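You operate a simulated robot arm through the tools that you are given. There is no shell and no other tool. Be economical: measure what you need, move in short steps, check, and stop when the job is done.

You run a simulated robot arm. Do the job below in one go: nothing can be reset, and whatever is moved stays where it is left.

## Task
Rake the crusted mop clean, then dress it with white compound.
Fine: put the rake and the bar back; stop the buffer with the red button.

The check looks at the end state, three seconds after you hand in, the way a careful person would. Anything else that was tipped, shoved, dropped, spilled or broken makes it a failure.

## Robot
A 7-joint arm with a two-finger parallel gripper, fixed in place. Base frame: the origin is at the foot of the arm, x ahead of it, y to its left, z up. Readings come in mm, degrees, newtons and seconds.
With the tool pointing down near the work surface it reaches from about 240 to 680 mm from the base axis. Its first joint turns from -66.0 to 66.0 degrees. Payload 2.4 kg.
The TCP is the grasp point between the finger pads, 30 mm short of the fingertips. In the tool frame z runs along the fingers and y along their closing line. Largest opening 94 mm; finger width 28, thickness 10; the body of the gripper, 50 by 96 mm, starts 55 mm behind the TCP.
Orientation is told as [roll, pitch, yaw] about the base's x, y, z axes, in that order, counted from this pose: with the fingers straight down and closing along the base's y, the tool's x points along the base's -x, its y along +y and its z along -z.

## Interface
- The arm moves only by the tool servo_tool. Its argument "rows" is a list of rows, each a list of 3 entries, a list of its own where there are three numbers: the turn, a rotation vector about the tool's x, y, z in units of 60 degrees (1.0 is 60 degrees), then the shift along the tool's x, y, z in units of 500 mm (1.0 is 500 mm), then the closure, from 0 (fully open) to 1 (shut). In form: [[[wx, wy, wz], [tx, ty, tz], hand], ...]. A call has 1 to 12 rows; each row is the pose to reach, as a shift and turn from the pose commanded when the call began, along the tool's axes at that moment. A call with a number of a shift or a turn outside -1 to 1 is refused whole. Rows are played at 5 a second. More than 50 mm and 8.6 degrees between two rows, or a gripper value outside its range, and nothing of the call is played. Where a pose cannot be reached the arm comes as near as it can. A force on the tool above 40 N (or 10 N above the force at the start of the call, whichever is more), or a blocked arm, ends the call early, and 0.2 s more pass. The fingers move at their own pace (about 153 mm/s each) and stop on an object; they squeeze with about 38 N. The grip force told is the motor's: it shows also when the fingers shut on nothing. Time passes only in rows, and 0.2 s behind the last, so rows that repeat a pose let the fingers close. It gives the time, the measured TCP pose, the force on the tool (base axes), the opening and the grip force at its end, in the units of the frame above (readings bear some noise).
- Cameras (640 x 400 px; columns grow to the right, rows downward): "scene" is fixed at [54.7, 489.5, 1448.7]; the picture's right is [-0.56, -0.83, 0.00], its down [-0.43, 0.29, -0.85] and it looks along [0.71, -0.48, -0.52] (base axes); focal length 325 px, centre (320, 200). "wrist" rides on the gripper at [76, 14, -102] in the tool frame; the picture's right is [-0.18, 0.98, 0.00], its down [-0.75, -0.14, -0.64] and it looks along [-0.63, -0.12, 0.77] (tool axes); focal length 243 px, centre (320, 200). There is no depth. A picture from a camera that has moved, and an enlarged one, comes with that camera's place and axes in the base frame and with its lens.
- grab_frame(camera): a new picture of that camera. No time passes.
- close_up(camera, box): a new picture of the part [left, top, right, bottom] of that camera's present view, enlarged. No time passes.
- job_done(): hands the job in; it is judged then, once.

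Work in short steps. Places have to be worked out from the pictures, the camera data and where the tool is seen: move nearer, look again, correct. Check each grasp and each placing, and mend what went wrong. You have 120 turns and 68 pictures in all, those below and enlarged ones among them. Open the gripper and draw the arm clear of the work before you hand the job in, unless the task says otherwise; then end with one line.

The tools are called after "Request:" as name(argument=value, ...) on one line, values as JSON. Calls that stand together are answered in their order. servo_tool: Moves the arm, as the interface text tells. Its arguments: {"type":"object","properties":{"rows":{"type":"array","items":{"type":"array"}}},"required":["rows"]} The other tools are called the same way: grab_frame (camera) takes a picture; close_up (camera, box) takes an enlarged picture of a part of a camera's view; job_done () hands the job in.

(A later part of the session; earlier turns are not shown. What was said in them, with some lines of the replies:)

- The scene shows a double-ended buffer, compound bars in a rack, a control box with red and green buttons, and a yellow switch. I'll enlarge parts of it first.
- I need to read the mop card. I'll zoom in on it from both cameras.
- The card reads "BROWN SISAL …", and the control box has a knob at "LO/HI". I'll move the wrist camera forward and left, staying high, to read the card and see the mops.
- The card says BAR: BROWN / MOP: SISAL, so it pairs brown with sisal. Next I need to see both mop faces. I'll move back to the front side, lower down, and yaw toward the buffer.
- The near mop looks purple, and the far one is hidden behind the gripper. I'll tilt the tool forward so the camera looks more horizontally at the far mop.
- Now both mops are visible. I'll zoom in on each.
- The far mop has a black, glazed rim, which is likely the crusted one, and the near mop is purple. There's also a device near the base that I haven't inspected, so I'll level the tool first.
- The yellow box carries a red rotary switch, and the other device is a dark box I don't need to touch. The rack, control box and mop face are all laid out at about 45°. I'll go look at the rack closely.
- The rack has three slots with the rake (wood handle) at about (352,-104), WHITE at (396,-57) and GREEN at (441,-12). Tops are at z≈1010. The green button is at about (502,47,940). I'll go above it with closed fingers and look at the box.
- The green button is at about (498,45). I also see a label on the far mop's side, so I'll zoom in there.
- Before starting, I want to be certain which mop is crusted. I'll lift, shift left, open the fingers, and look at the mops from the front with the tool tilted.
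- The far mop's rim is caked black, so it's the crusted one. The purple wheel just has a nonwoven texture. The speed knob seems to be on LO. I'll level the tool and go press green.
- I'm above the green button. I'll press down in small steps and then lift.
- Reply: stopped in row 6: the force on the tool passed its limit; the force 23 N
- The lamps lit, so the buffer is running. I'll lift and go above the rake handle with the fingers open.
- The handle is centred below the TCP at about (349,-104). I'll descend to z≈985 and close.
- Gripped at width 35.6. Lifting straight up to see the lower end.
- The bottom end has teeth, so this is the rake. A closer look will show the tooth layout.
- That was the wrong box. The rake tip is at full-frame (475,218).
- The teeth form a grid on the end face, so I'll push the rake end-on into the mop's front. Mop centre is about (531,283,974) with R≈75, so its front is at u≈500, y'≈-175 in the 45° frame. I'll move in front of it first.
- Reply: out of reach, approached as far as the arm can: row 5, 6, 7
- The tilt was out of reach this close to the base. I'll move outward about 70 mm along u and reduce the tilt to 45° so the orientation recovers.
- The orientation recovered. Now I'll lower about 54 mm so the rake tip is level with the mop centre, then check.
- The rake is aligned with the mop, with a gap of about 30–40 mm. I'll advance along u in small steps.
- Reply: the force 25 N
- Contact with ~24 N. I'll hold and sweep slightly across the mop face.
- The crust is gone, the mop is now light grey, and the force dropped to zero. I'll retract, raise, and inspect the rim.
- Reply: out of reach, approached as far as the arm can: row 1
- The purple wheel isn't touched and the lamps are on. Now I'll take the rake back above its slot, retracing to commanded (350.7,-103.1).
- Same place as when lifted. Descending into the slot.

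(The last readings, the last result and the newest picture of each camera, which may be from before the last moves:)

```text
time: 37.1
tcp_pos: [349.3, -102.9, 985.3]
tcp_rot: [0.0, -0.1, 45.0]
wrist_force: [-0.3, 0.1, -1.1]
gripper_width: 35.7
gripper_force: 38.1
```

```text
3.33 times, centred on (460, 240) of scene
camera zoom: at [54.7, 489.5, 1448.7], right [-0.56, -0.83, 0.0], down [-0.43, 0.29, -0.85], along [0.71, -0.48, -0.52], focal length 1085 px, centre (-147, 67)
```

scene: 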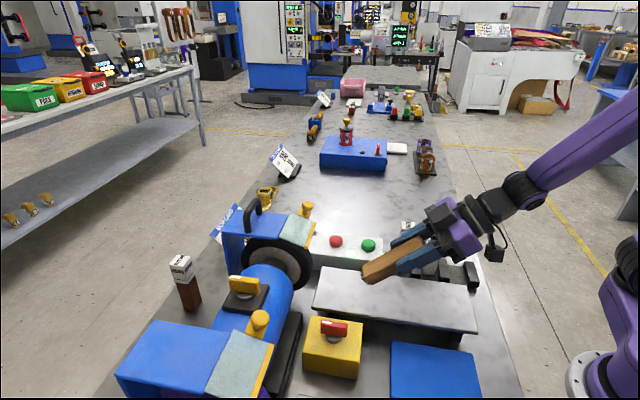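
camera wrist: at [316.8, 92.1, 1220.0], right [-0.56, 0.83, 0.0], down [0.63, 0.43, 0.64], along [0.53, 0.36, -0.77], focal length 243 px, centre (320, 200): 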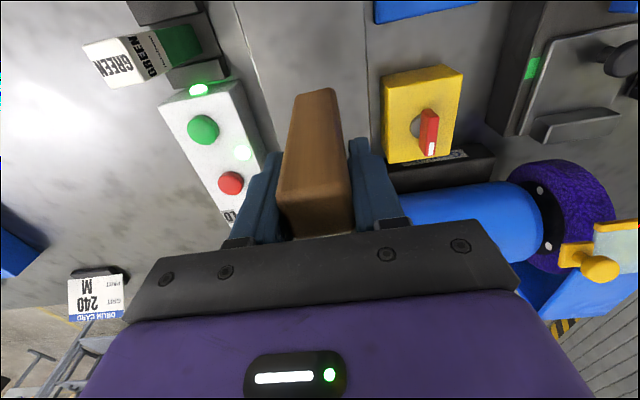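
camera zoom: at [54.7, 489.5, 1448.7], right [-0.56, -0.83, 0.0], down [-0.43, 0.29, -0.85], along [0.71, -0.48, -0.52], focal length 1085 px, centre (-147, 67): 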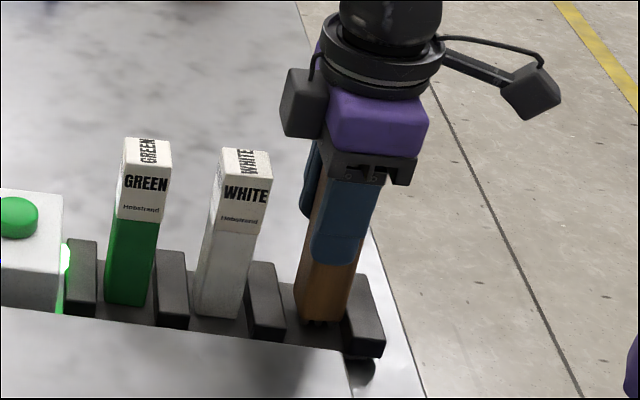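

It's in the slot but still hanging by its weight, so I'll lower in 1 mm steps until contact.

Request:
servo_tool(rows=[[[0, 0, 0], [0, 0, 0.002], 1], [[0, 0, 0], [0, 0, 0.004], 1], [[0, 0, 0], [0, 0, 0.006], 1], [[0, 0, 0], [0, 0, 0.008], 1]])

```text
time: 38.1
tcp_pos: [349.6, -103.7, 981.9]
tcp_rot: [-0.3, -0.3, 45.0]
wrist_force: [-5.3, -0.3, 32.8]
gripper_width: 35.6
gripper_force: 37.8
```

Seated firmly (33 N). I'll back off 2 mm, open, rise, and look.

Request:
servo_tool(rows=[[[0, 0, 0], [0, 0, -0.004], 1], [[0, 0, 0], [0, 0, -0.004], 0.4], [[0, 0, 0], [0, 0, -0.004], 0], [[0, 0, 0], [0, 0, -0.06], 0], [[0, 0, 0], [0, 0, -0.15], 0], [[0, 0, 0], [0, 0, -0.226], 0], [[0, 0, 0], [0, 0, -0.226], 0]])

Request:
grab_frame(camera="wrist")

Request:
close_up(camera="scene", box=[200, 180, 500, 320])

```text
time: 39.7
tcp_pos: [350.4, -105.3, 1095.2]
tcp_rot: [-0.1, 0.0, 45.0]
wrist_force: [-0.3, -1.2, -0.6]
gripper_width: 94.2
gripper_force: 0.0
```

```text
25 pictures are left
camera wrist: at [285.6, -148.5, 1197.4], right [-0.56, 0.83, 0.0], down [0.63, 0.43, 0.64], along [0.53, 0.36, -0.77], focal length 243 px, centre (320, 200)
```

wrist: 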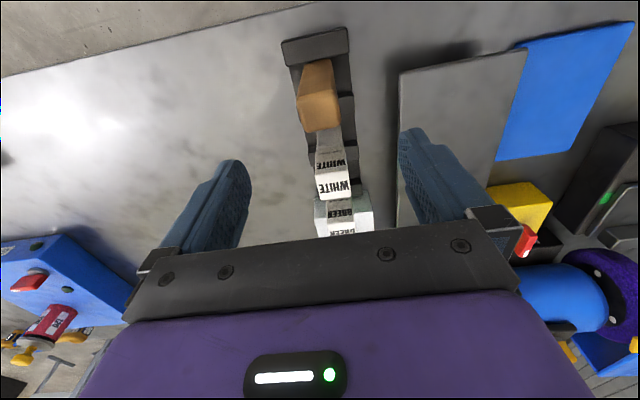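

```text
2.13 times, centred on (350, 250) of scene
camera zoom: at [54.7, 489.5, 1448.7], right [-0.56, -0.83, 0.0], down [-0.43, 0.29, -0.85], along [0.71, -0.48, -0.52], focal length 694 px, centre (256, 93)
```

zoom: 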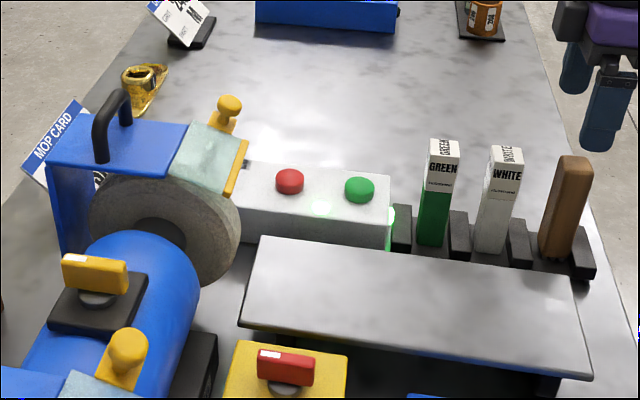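

The rake is back upright. Next I'll move 62 mm along u to the white bar and check alignment from above.

Request:
servo_tool(rows=[[[0, 0, 0], [-0.062, 0, 0], 0], [[0, 0, 0], [-0.124, 0, 0], 0], [[0, 0, 0], [-0.124, 0, 0.04], 0], [[0, 0, 0], [-0.124, 0, 0.04], 0]])

Request:
grab_frame(camera="wrist")

```text
time: 40.7
tcp_pos: [392.2, -60.5, 1075.0]
tcp_rot: [-0.1, 0.0, 45.0]
wrist_force: [-0.3, -0.5, 0.0]
gripper_width: 93.9
gripper_force: 0.1
```

```text
23 pictures are left
camera wrist: at [327.6, -104.8, 1177.9], right [-0.56, 0.83, 0.0], down [0.63, 0.43, 0.64], along [0.53, 0.36, -0.77], focal length 243 px, centre (320, 200)
```

wrist: 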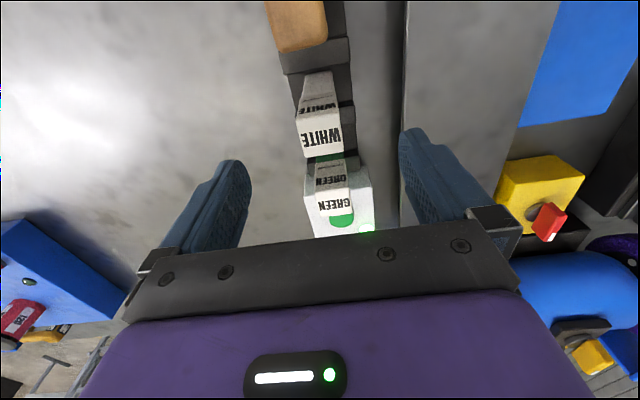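

The white bar top is right under the TCP. Descend and grip.

Request:
servo_tool(rows=[[[0, 0, 0], [-0.004, 0, 0.07], 0], [[0, 0, 0], [-0.004, 0, 0.14], 0], [[0, 0, 0], [-0.004, 0, 0.18], 0], [[0, 0, 0], [-0.004, 0, 0.18], 0], [[0, 0, 0], [-0.004, 0, 0.18], 0.7], [[0, 0, 0], [-0.004, 0, 0.18], 1], [[0, 0, 0], [-0.004, 0, 0.18], 1]])

Request:
servo_tool(rows=[[[0, 0, 0], [0, 0, -0.05], 1], [[0, 0, 0], [0, 0, -0.1], 1], [[0, 0, 0], [0, 0, -0.18], 1], [[0, 0, 0], [0, 0, -0.26], 1], [[0, 0, 0], [0, 0, -0.33], 1], [[0, 0, 0], [0, 0, -0.33], 1]])

Request:
close_up(camera="scene", box=[360, 120, 520, 300])

```text
time: 42.3
tcp_pos: [394.1, -61.2, 985.0]
tcp_rot: [-0.1, -0.2, 45.0]
wrist_force: [-0.2, -0.9, 0.5]
gripper_width: 34.8
gripper_force: 37.4
```

```text
time: 43.7
tcp_pos: [396.6, -59.8, 1150.5]
tcp_rot: [-0.1, -0.1, 45.0]
wrist_force: [0.3, 0.9, -1.7]
gripper_width: 34.8
gripper_force: 37.8
```

```text
2.22 times, centred on (440, 210) of scene
camera zoom: at [54.7, 489.5, 1448.7], right [-0.56, -0.83, 0.0], down [-0.43, 0.29, -0.85], along [0.71, -0.48, -0.52], focal length 723 px, centre (53, 178)
```

zoom: 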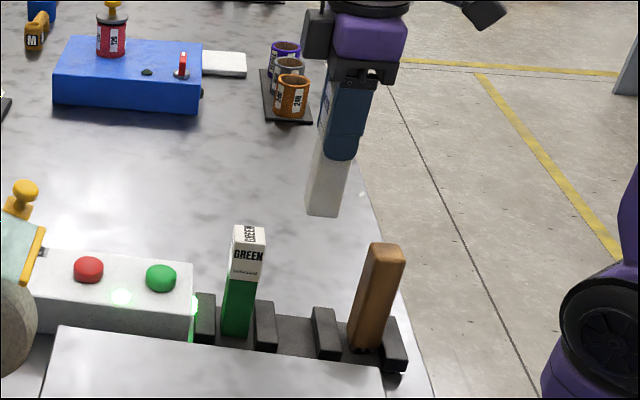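

The white bar is held and lifted. I'll carry it in front of the mop and tilt it the same way.

Request:
servo_tool(rows=[[[0, 0, 0], [-0.062, 0.059, 0], 1], [[0, 0, 0], [-0.125, 0.118, 0], 1], [[0, 0, 0], [-0.187, 0.177, 0], 1], [[0, 0, 0], [-0.25, 0.236, 0], 1], [[0, 0, 0], [-0.312, 0.295, 0], 1], [[0, 0, 0], [-0.312, 0.295, 0], 1]])

Request:
servo_tool(rows=[[[0, -0.125, 0], [0, 0, 0.02], 1], [[0, -0.25, 0], [0, 0, 0.04], 1], [[0, -0.375, 0], [0, 0, 0.06], 1], [[0, -0.5, 0], [0, 0, 0.08], 1], [[0, -0.625, 0], [0, 0, 0.1], 1], [[0, -0.75, 0], [0, 0, 0.12], 1], [[0, -0.75, 0], [0, 0, 0.17], 1], [[0, -0.75, 0], [0, 0, 0.226], 1], [[0, -0.75, 0], [0, 0, 0.226], 1]])

Request:
close_up(camera="scene", box=[200, 180, 420, 320])

```text
time: 45.1
tcp_pos: [401.5, 156.7, 1150.5]
tcp_rot: [-0.1, -0.1, 45.1]
wrist_force: [-0.1, 0.0, -0.9]
gripper_width: 35.0
gripper_force: 38.2
```

```text
time: 47.1
tcp_pos: [401.7, 155.0, 1038.5]
tcp_rot: [-0.2, -45.1, 45.1]
wrist_force: [-0.8, 0.4, -2.4]
gripper_width: 35.0
gripper_force: 38.2
out of reach, approached as far as the arm can: row 6, 7
```

```text
2.86 times, centred on (310, 250) of scene
camera zoom: at [54.7, 489.5, 1448.7], right [-0.56, -0.83, 0.0], down [-0.43, 0.29, -0.85], along [0.71, -0.48, -0.52], focal length 930 px, centre (349, 57)
```

zoom: 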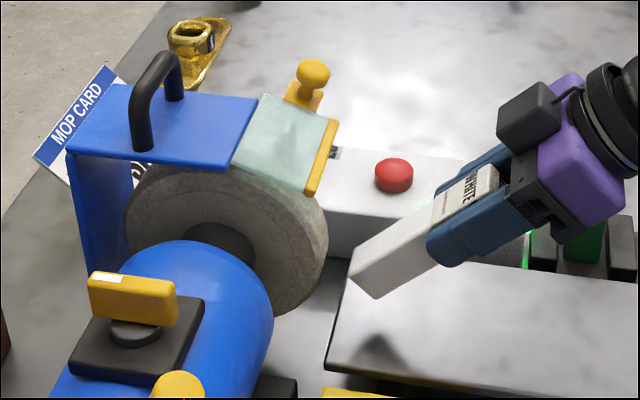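

Posed well. I'll advance gently until contact.

Request:
servo_tool(rows=[[[0, 0, 0], [-0.02, 0, 0.02], 1], [[0, 0, 0], [-0.034, 0, 0.034], 1], [[0, 0, 0], [-0.039, 0, 0.039], 1], [[0, 0, 0], [-0.042, 0, 0.042], 1]])

```text
time: 48.1
tcp_pos: [420.7, 175.3, 1034.8]
tcp_rot: [-0.1, -44.9, 44.9]
wrist_force: [-16.2, -15.3, 6.4]
gripper_width: 35.0
gripper_force: 38.2
```

Contact at ~23 N. I'll hold and sweep lightly to coat the face.

Request:
servo_tool(rows=[[[0, 0, 0], [0, 0, 0], 1], [[0, 0, 0], [0, 0.01, 0], 1], [[0, 0, 0], [0, 0.016, 0], 1], [[0, 0, 0], [0, 0.01, 0], 1], [[0, 0, 0], [0, 0, 0], 1], [[0, 0, 0], [0, -0.01, 0], 1], [[0, 0, 0], [0, -0.016, 0], 1], [[0, 0, 0], [0, -0.01, 0], 1], [[0, 0, 0], [0, 0, 0], 1]])

Request:
close_up(camera="scene", box=[200, 180, 420, 320])

```text
time: 50.1
tcp_pos: [422.3, 175.8, 1037.3]
tcp_rot: [-0.2, -45.2, 44.8]
wrist_force: [-2.2, -7.9, -0.6]
gripper_width: 34.7
gripper_force: 37.5
```

```text
2.86 times, centred on (310, 250) of scene
camera zoom: at [54.7, 489.2, 1448.8], right [-0.56, -0.83, 0.0], down [-0.43, 0.29, -0.85], along [0.71, -0.48, -0.52], focal length 930 px, centre (349, 57)
```

zoom: 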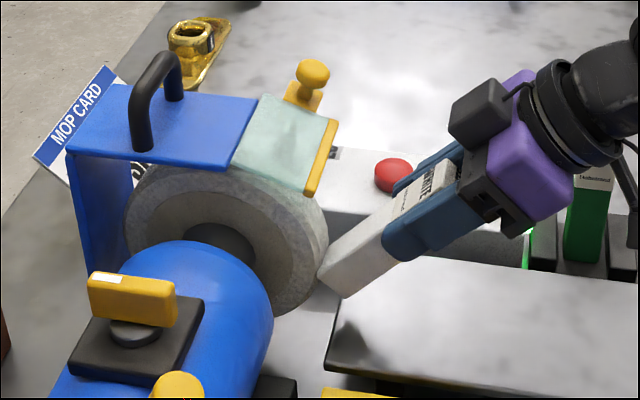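

The rim now has a whitish coating. I'll retract, raise and level.

Request:
servo_tool(rows=[[[0, 0, 0], [0.042, 0, -0.042], 1], [[0, 0, 0], [0.07, 0, -0.07], 1], [[0, 0, 0], [0.01, 0, -0.13], 1], [[0, 0, 0], [-0.03, 0, -0.17], 1], [[0, 0, 0], [-0.03, 0, -0.17], 1]])

Request:
close_up(camera="scene", box=[230, 200, 340, 300])

Request:
servo_tool(rows=[[[0, 0.13, 0], [0, 0, 0], 1], [[0, 0.26, 0], [0, 0, 0], 1], [[0, 0.39, 0], [0, 0, 0], 1], [[0, 0.52, 0], [0, 0, 0], 1], [[0, 0.64, 0], [0, 0, 0], 1], [[0, 0.75, 0], [0, 0, 0], 1], [[0, 0.75, 0], [0, 0, 0], 1]])

```text
time: 51.3
tcp_pos: [386.9, 143.8, 1109.2]
tcp_rot: [-0.1, -45.2, 44.9]
wrist_force: [-0.1, -0.3, -1.7]
gripper_width: 34.7
gripper_force: 37.8
```

```text
4.00 times, centred on (285, 250) of scene
camera zoom: at [54.7, 489.5, 1448.7], right [-0.56, -0.83, 0.0], down [-0.43, 0.29, -0.85], along [0.71, -0.48, -0.52], focal length 1302 px, centre (460, 0)
```

zoom: 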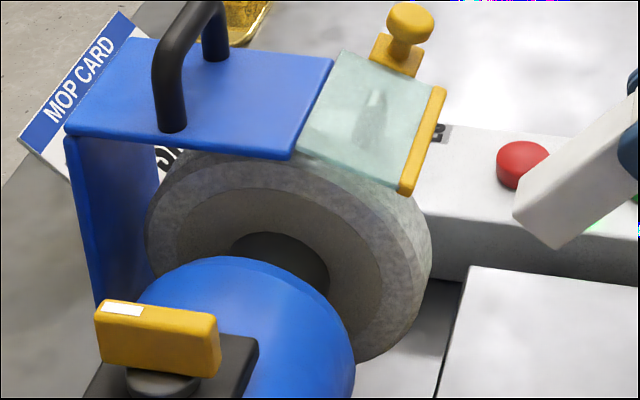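

```text
time: 52.9
tcp_pos: [386.3, 141.8, 1107.4]
tcp_rot: [-0.2, 0.1, 44.9]
wrist_force: [0.1, 0.2, -1.8]
gripper_width: 34.7
gripper_force: 37.8
out of reach, approached as far as the arm can: row 1
```

The rim looks coated white. Next, carry the bar back above its slot.

Request:
servo_tool(rows=[[[0, 0, 0], [0, 0, -0.085], 1], [[0, 0, 0], [0.054, -0.059, -0.085], 1], [[0, 0, 0], [0.109, -0.118, -0.085], 1], [[0, 0, 0], [0.163, -0.177, -0.085], 1], [[0, 0, 0], [0.218, -0.236, -0.085], 1], [[0, 0, 0], [0.2724, -0.295, -0.085], 1], [[0, 0, 0], [0.2724, -0.295, -0.085], 1], [[0, 0, 0], [0.2724, -0.295, -0.085], 1]])

Request:
close_up(camera="scene", box=[360, 120, 520, 300])

```text
time: 54.7
tcp_pos: [393.7, -57.0, 1149.4]
tcp_rot: [-0.1, -0.1, 45.0]
wrist_force: [-0.5, 0.3, -1.6]
gripper_width: 35.1
gripper_force: 37.8
```

```text
2.22 times, centred on (440, 210) of scene
camera zoom: at [54.7, 489.5, 1448.7], right [-0.56, -0.83, 0.0], down [-0.43, 0.29, -0.85], along [0.71, -0.48, -0.52], focal length 723 px, centre (53, 178)
```

zoom: 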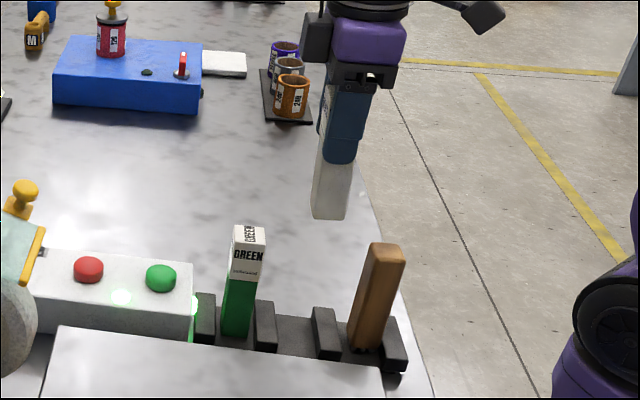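

The bar seems to have swung a few degrees in the grip. I'll zoom to measure.

Request:
close_up(camera="scene", box=[410, 140, 490, 225])

Request:
grab_frame(camera="wrist")

```text
4.71 times, centred on (450, 182) of scene
camera zoom: at [54.7, 489.5, 1448.7], right [-0.56, -0.83, 0.0], down [-0.43, 0.29, -0.85], along [0.71, -0.48, -0.52], focal length 1531 px, centre (-292, 282)
```

zoom: 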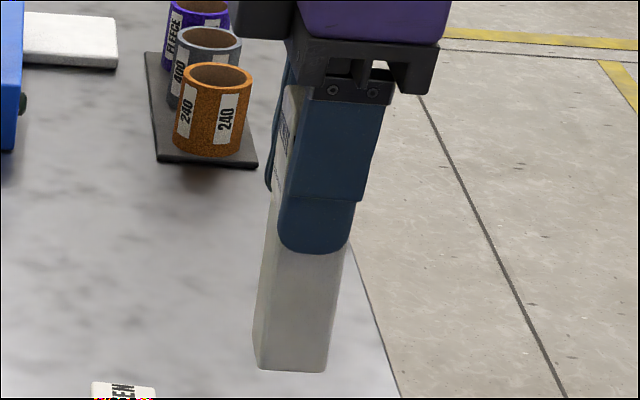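

```text
16 pictures are left
camera wrist: at [330.5, -101.5, 1251.3], right [-0.56, 0.83, 0.0], down [0.63, 0.43, 0.64], along [0.53, 0.36, -0.77], focal length 243 px, centre (320, 200)
```

wrist: 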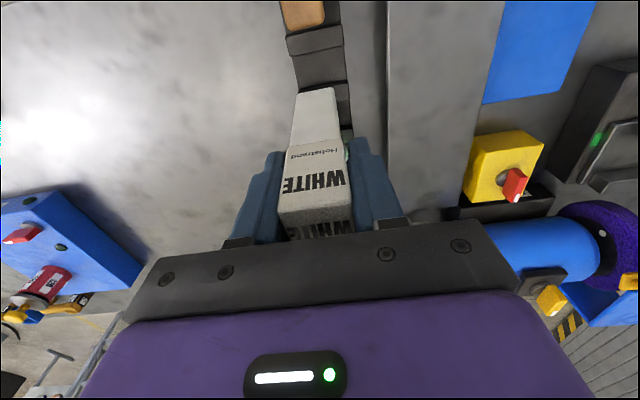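

The bar is tilted about 5° (bottom toward the base). I'll compensate with a -5° tool tilt and recheck.

Request:
servo_tool(rows=[[[0, -0.042, 0], [0, 0, 0], 1], [[0, -0.083, 0], [0, 0, 0], 1], [[0, -0.083, 0], [0, 0, 0], 1]])

Request:
close_up(camera="scene", box=[410, 140, 490, 225])

```text
time: 55.5
tcp_pos: [395.4, -59.1, 1150.2]
tcp_rot: [-0.2, -5.1, 45.0]
wrist_force: [-0.1, -0.8, -2.1]
gripper_width: 34.9
gripper_force: 38.2
```

```text
4.71 times, centred on (450, 182) of scene
camera zoom: at [54.7, 489.5, 1448.7], right [-0.56, -0.83, 0.0], down [-0.43, 0.29, -0.85], along [0.71, -0.48, -0.52], focal length 1531 px, centre (-292, 282)
```

zoom: 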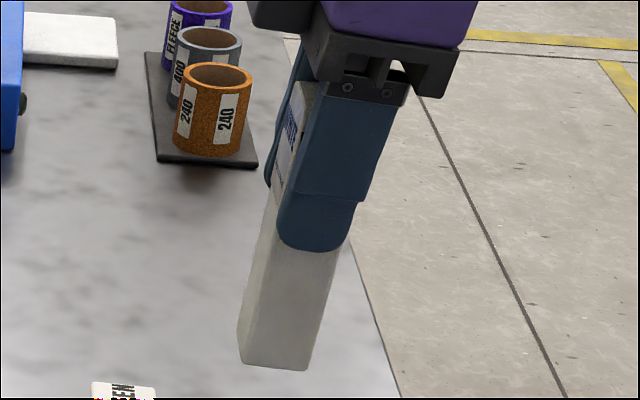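

Vertical now. Descend straight, slowing near the base.

Request:
servo_tool(rows=[[[0, 0, 0], [0.007, 0, 0.08], 1], [[0, 0, 0], [0.014, 0, 0.16], 1], [[0, 0, 0], [0.0205, 0, 0.235], 1], [[0, 0, 0], [0.0245, 0, 0.28], 1], [[0, 0, 0], [0.026, 0, 0.298], 1], [[0, 0, 0], [0.0275, 0, 0.312], 1], [[0, 0, 0], [0.028, 0, 0.318], 1], [[0, 0, 0], [0.0283, 0, 0.323], 1]])

Request:
close_up(camera="scene", box=[370, 190, 500, 300])

```text
time: 57.3
tcp_pos: [395.1, -58.5, 987.4]
tcp_rot: [-0.1, -5.1, 44.9]
wrist_force: [1.0, -0.3, -0.8]
gripper_width: 34.9
gripper_force: 38.3
```

```text
3.64 times, centred on (435, 245) of scene
camera zoom: at [54.7, 489.5, 1448.7], right [-0.56, -0.83, 0.0], down [-0.43, 0.29, -0.85], along [0.71, -0.48, -0.52], focal length 1183 px, centre (-98, 36)
```

zoom: 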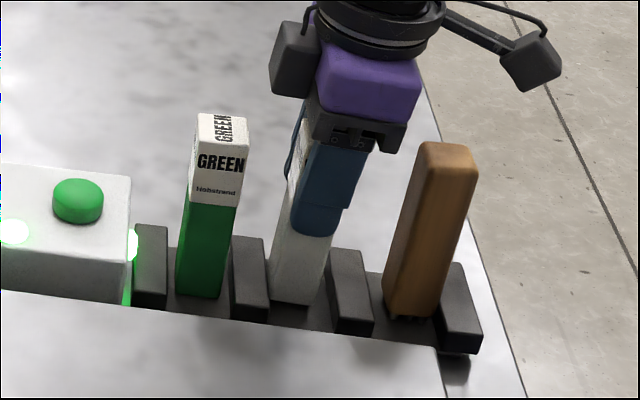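

In the slot and not yet resting. Lowering by 1 mm steps until contact.

Request:
servo_tool(rows=[[[0, 0, 0], [0.0002, 0, 0.002], 1], [[0, 0, 0], [0.0003, 0, 0.004], 1], [[0, 0, 0], [0.0005, 0, 0.006], 1]])

```text
time: 58.1
tcp_pos: [394.7, -59.3, 984.6]
tcp_rot: [-0.1, -5.1, 45.0]
wrist_force: [0.1, 1.2, -2.4]
gripper_width: 34.9
gripper_force: 37.2
```

Request:
servo_tool(rows=[[[0, 0, 0], [0.0002, 0, 0.002], 1], [[0, 0, 0], [0.0003, 0, 0.004], 1], [[0, 0, 0], [0.0005, 0, 0.006], 1]])

```text
time: 58.9
tcp_pos: [397.0, -58.3, 982.7]
tcp_rot: [-0.3, -5.3, 45.0]
wrist_force: [-2.3, 6.1, 34.3]
gripper_width: 34.9
gripper_force: 37.9
```

Seated (34 N). Easing off 1.5 mm, opening, and rising.

Request:
servo_tool(rows=[[[0, 0, 0], [0, 0, -0.003], 1], [[0, 0, 0], [0, 0, -0.003], 0.3], [[0, 0, 0], [0, 0, -0.003], 0], [[0, 0, 0], [0, 0, -0.003], 0], [[0, 0, 0], [-0.005, 0, -0.06], 0], [[0, 0, 0], [-0.013, 0, -0.15], 0], [[0, 0, 0], [-0.02, 0, -0.23], 0], [[0, 0.083, 0], [-0.02, 0, -0.23], 0], [[0, 0.083, 0], [-0.02, 0, -0.23], 0]])

Request:
close_up(camera="scene", box=[370, 190, 500, 300])

```text
time: 60.9
tcp_pos: [394.5, -59.3, 1097.5]
tcp_rot: [-0.1, 0.0, 45.0]
wrist_force: [-0.2, -0.7, 0.2]
gripper_width: 93.8
gripper_force: 0.1
```

```text
3.64 times, centred on (435, 245) of scene
camera zoom: at [54.7, 489.5, 1448.7], right [-0.56, -0.83, 0.0], down [-0.43, 0.29, -0.85], along [0.71, -0.48, -0.52], focal length 1183 px, centre (-98, 36)
```

zoom: 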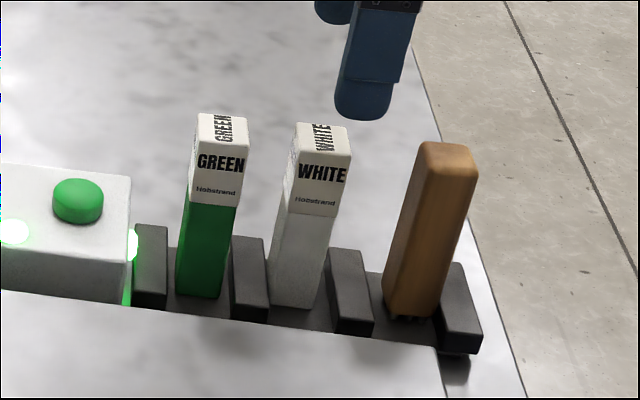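

The white bar stands properly in its slot. I'll go above the red button, at about (553,100), with closed fingers.

Request:
servo_tool(rows=[[[0, 0, 0], [-0.09, 0, 0], 0.5], [[0, 0, 0], [-0.18, 0, 0], 1], [[0, 0, 0], [-0.27, 0, 0], 1], [[0, 0, 0], [-0.36, 0, 0], 1], [[0, 0, 0], [-0.447, 0, 0], 1], [[0, 0, 0], [-0.447, 0, 0.06], 1], [[0, 0, 0], [-0.447, 0, 0.1], 1], [[0, 0, 0], [-0.447, 0, 0.1], 1]])

Request:
grab_frame(camera="wrist")

```text
time: 62.7
tcp_pos: [552.2, 100.1, 1048.0]
tcp_rot: [-0.1, -0.1, 45.0]
wrist_force: [0.1, -0.5, 0.2]
gripper_width: 0.0
gripper_force: 32.3
```

```text
12 pictures are left
camera wrist: at [487.2, 55.4, 1151.4], right [-0.56, 0.83, 0.0], down [0.63, 0.43, 0.64], along [0.53, 0.36, -0.77], focal length 243 px, centre (320, 200)
```

wrist: 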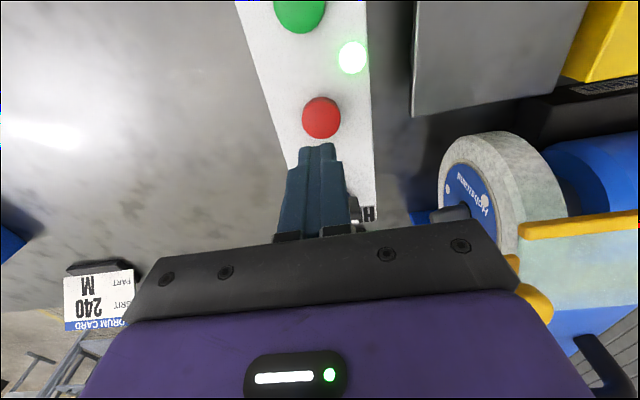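

The mop's face is uniformly white-dressed. Red is directly below at about (554,101), so I'm pressing it now.

Request:
servo_tool(rows=[[[0, 0, 0], [-0.002, 0, 0.07], 1], [[0, 0, 0], [-0.002, 0, 0.12], 1], [[0, 0, 0], [-0.002, 0, 0.136], 1], [[0, 0, 0], [-0.002, 0, 0.146], 1], [[0, 0, 0], [-0.002, 0, 0.154], 1], [[0, 0, 0], [-0.002, 0, 0.162], 1]])

Request:
grab_frame(camera="wrist")

```text
time: 64.1
tcp_pos: [555.4, 99.6, 974.7]
tcp_rot: [-0.3, -0.5, 45.0]
wrist_force: [-7.4, -2.1, 24.9]
gripper_width: 0.1
gripper_force: 33.4
stopped in row 6: the force on the tool passed its limit (the readings are from after the stop); the commanded pose is now the measured one
```

```text
11 pictures are left
camera wrist: at [489.7, 55.9, 1076.4], right [-0.56, 0.83, 0.0], down [0.63, 0.43, 0.65], along [0.54, 0.36, -0.76], focal length 243 px, centre (320, 200)
```

wrist: 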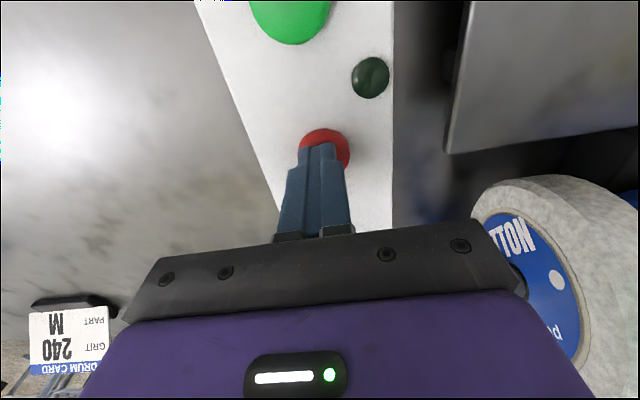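

The lamp is off and the buffer has stopped. I'll rise, withdraw clear, open, and take a final look.

Request:
servo_tool(rows=[[[0, 0, 0], [0, 0, -0.08], 1], [[0, 0, 0], [0, 0, -0.17], 1], [[0, 0, 0], [0, 0, -0.26], 1], [[0, 0, 0], [0, 0, -0.35], 1], [[0, 0, 0], [0.05, 0, -0.43], 1], [[0, 0, 0], [0.14, 0, -0.45], 0.5], [[0, 0, 0], [0.23, 0, -0.46], 0], [[0, 0, 0], [0.3, 0, -0.46], 0], [[0, 0, 0], [0.3, 0, -0.46], 0]])

Request:
grab_frame(camera="scene")

Request:
close_up(camera="scene", box=[210, 180, 400, 320])

```text
time: 66.1
tcp_pos: [448.3, -7.8, 1199.4]
tcp_rot: [-0.2, -0.4, 45.0]
wrist_force: [0.0, 0.7, -0.4]
gripper_width: 94.1
gripper_force: 0.1
```

```text
10 pictures are left
```

scene: 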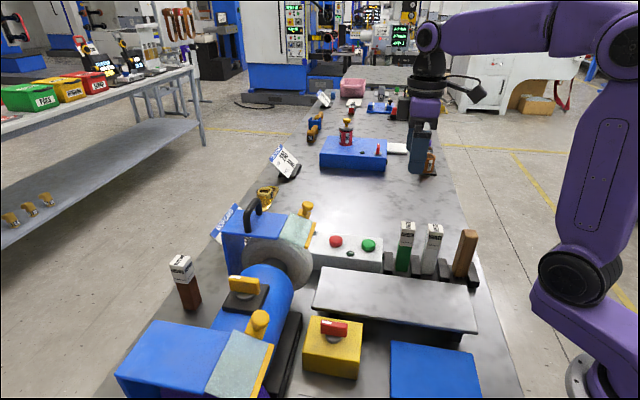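

```text
2.86 times, centred on (305, 250) of scene
camera zoom: at [54.7, 489.5, 1448.7], right [-0.56, -0.83, 0.0], down [-0.43, 0.29, -0.85], along [0.71, -0.48, -0.52], focal length 930 px, centre (363, 57)
```

zoom: 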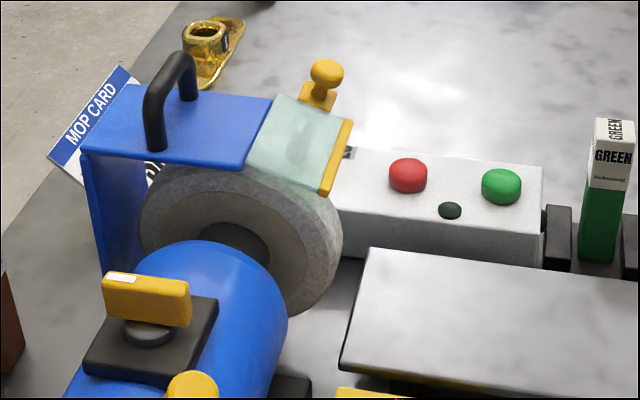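

The mop is clean and dressed, the rake and white bar are in their slots, the buffer is off, and nothing else was disturbed. The gripper is open and clear, so I'm handing in.

Request:
job_done()

```text
The job is handed in.
```

I raked the crusted cotton mop clean, dressed it with white compound, put the rake and bar back in their slots, and stopped the buffer with the red button.
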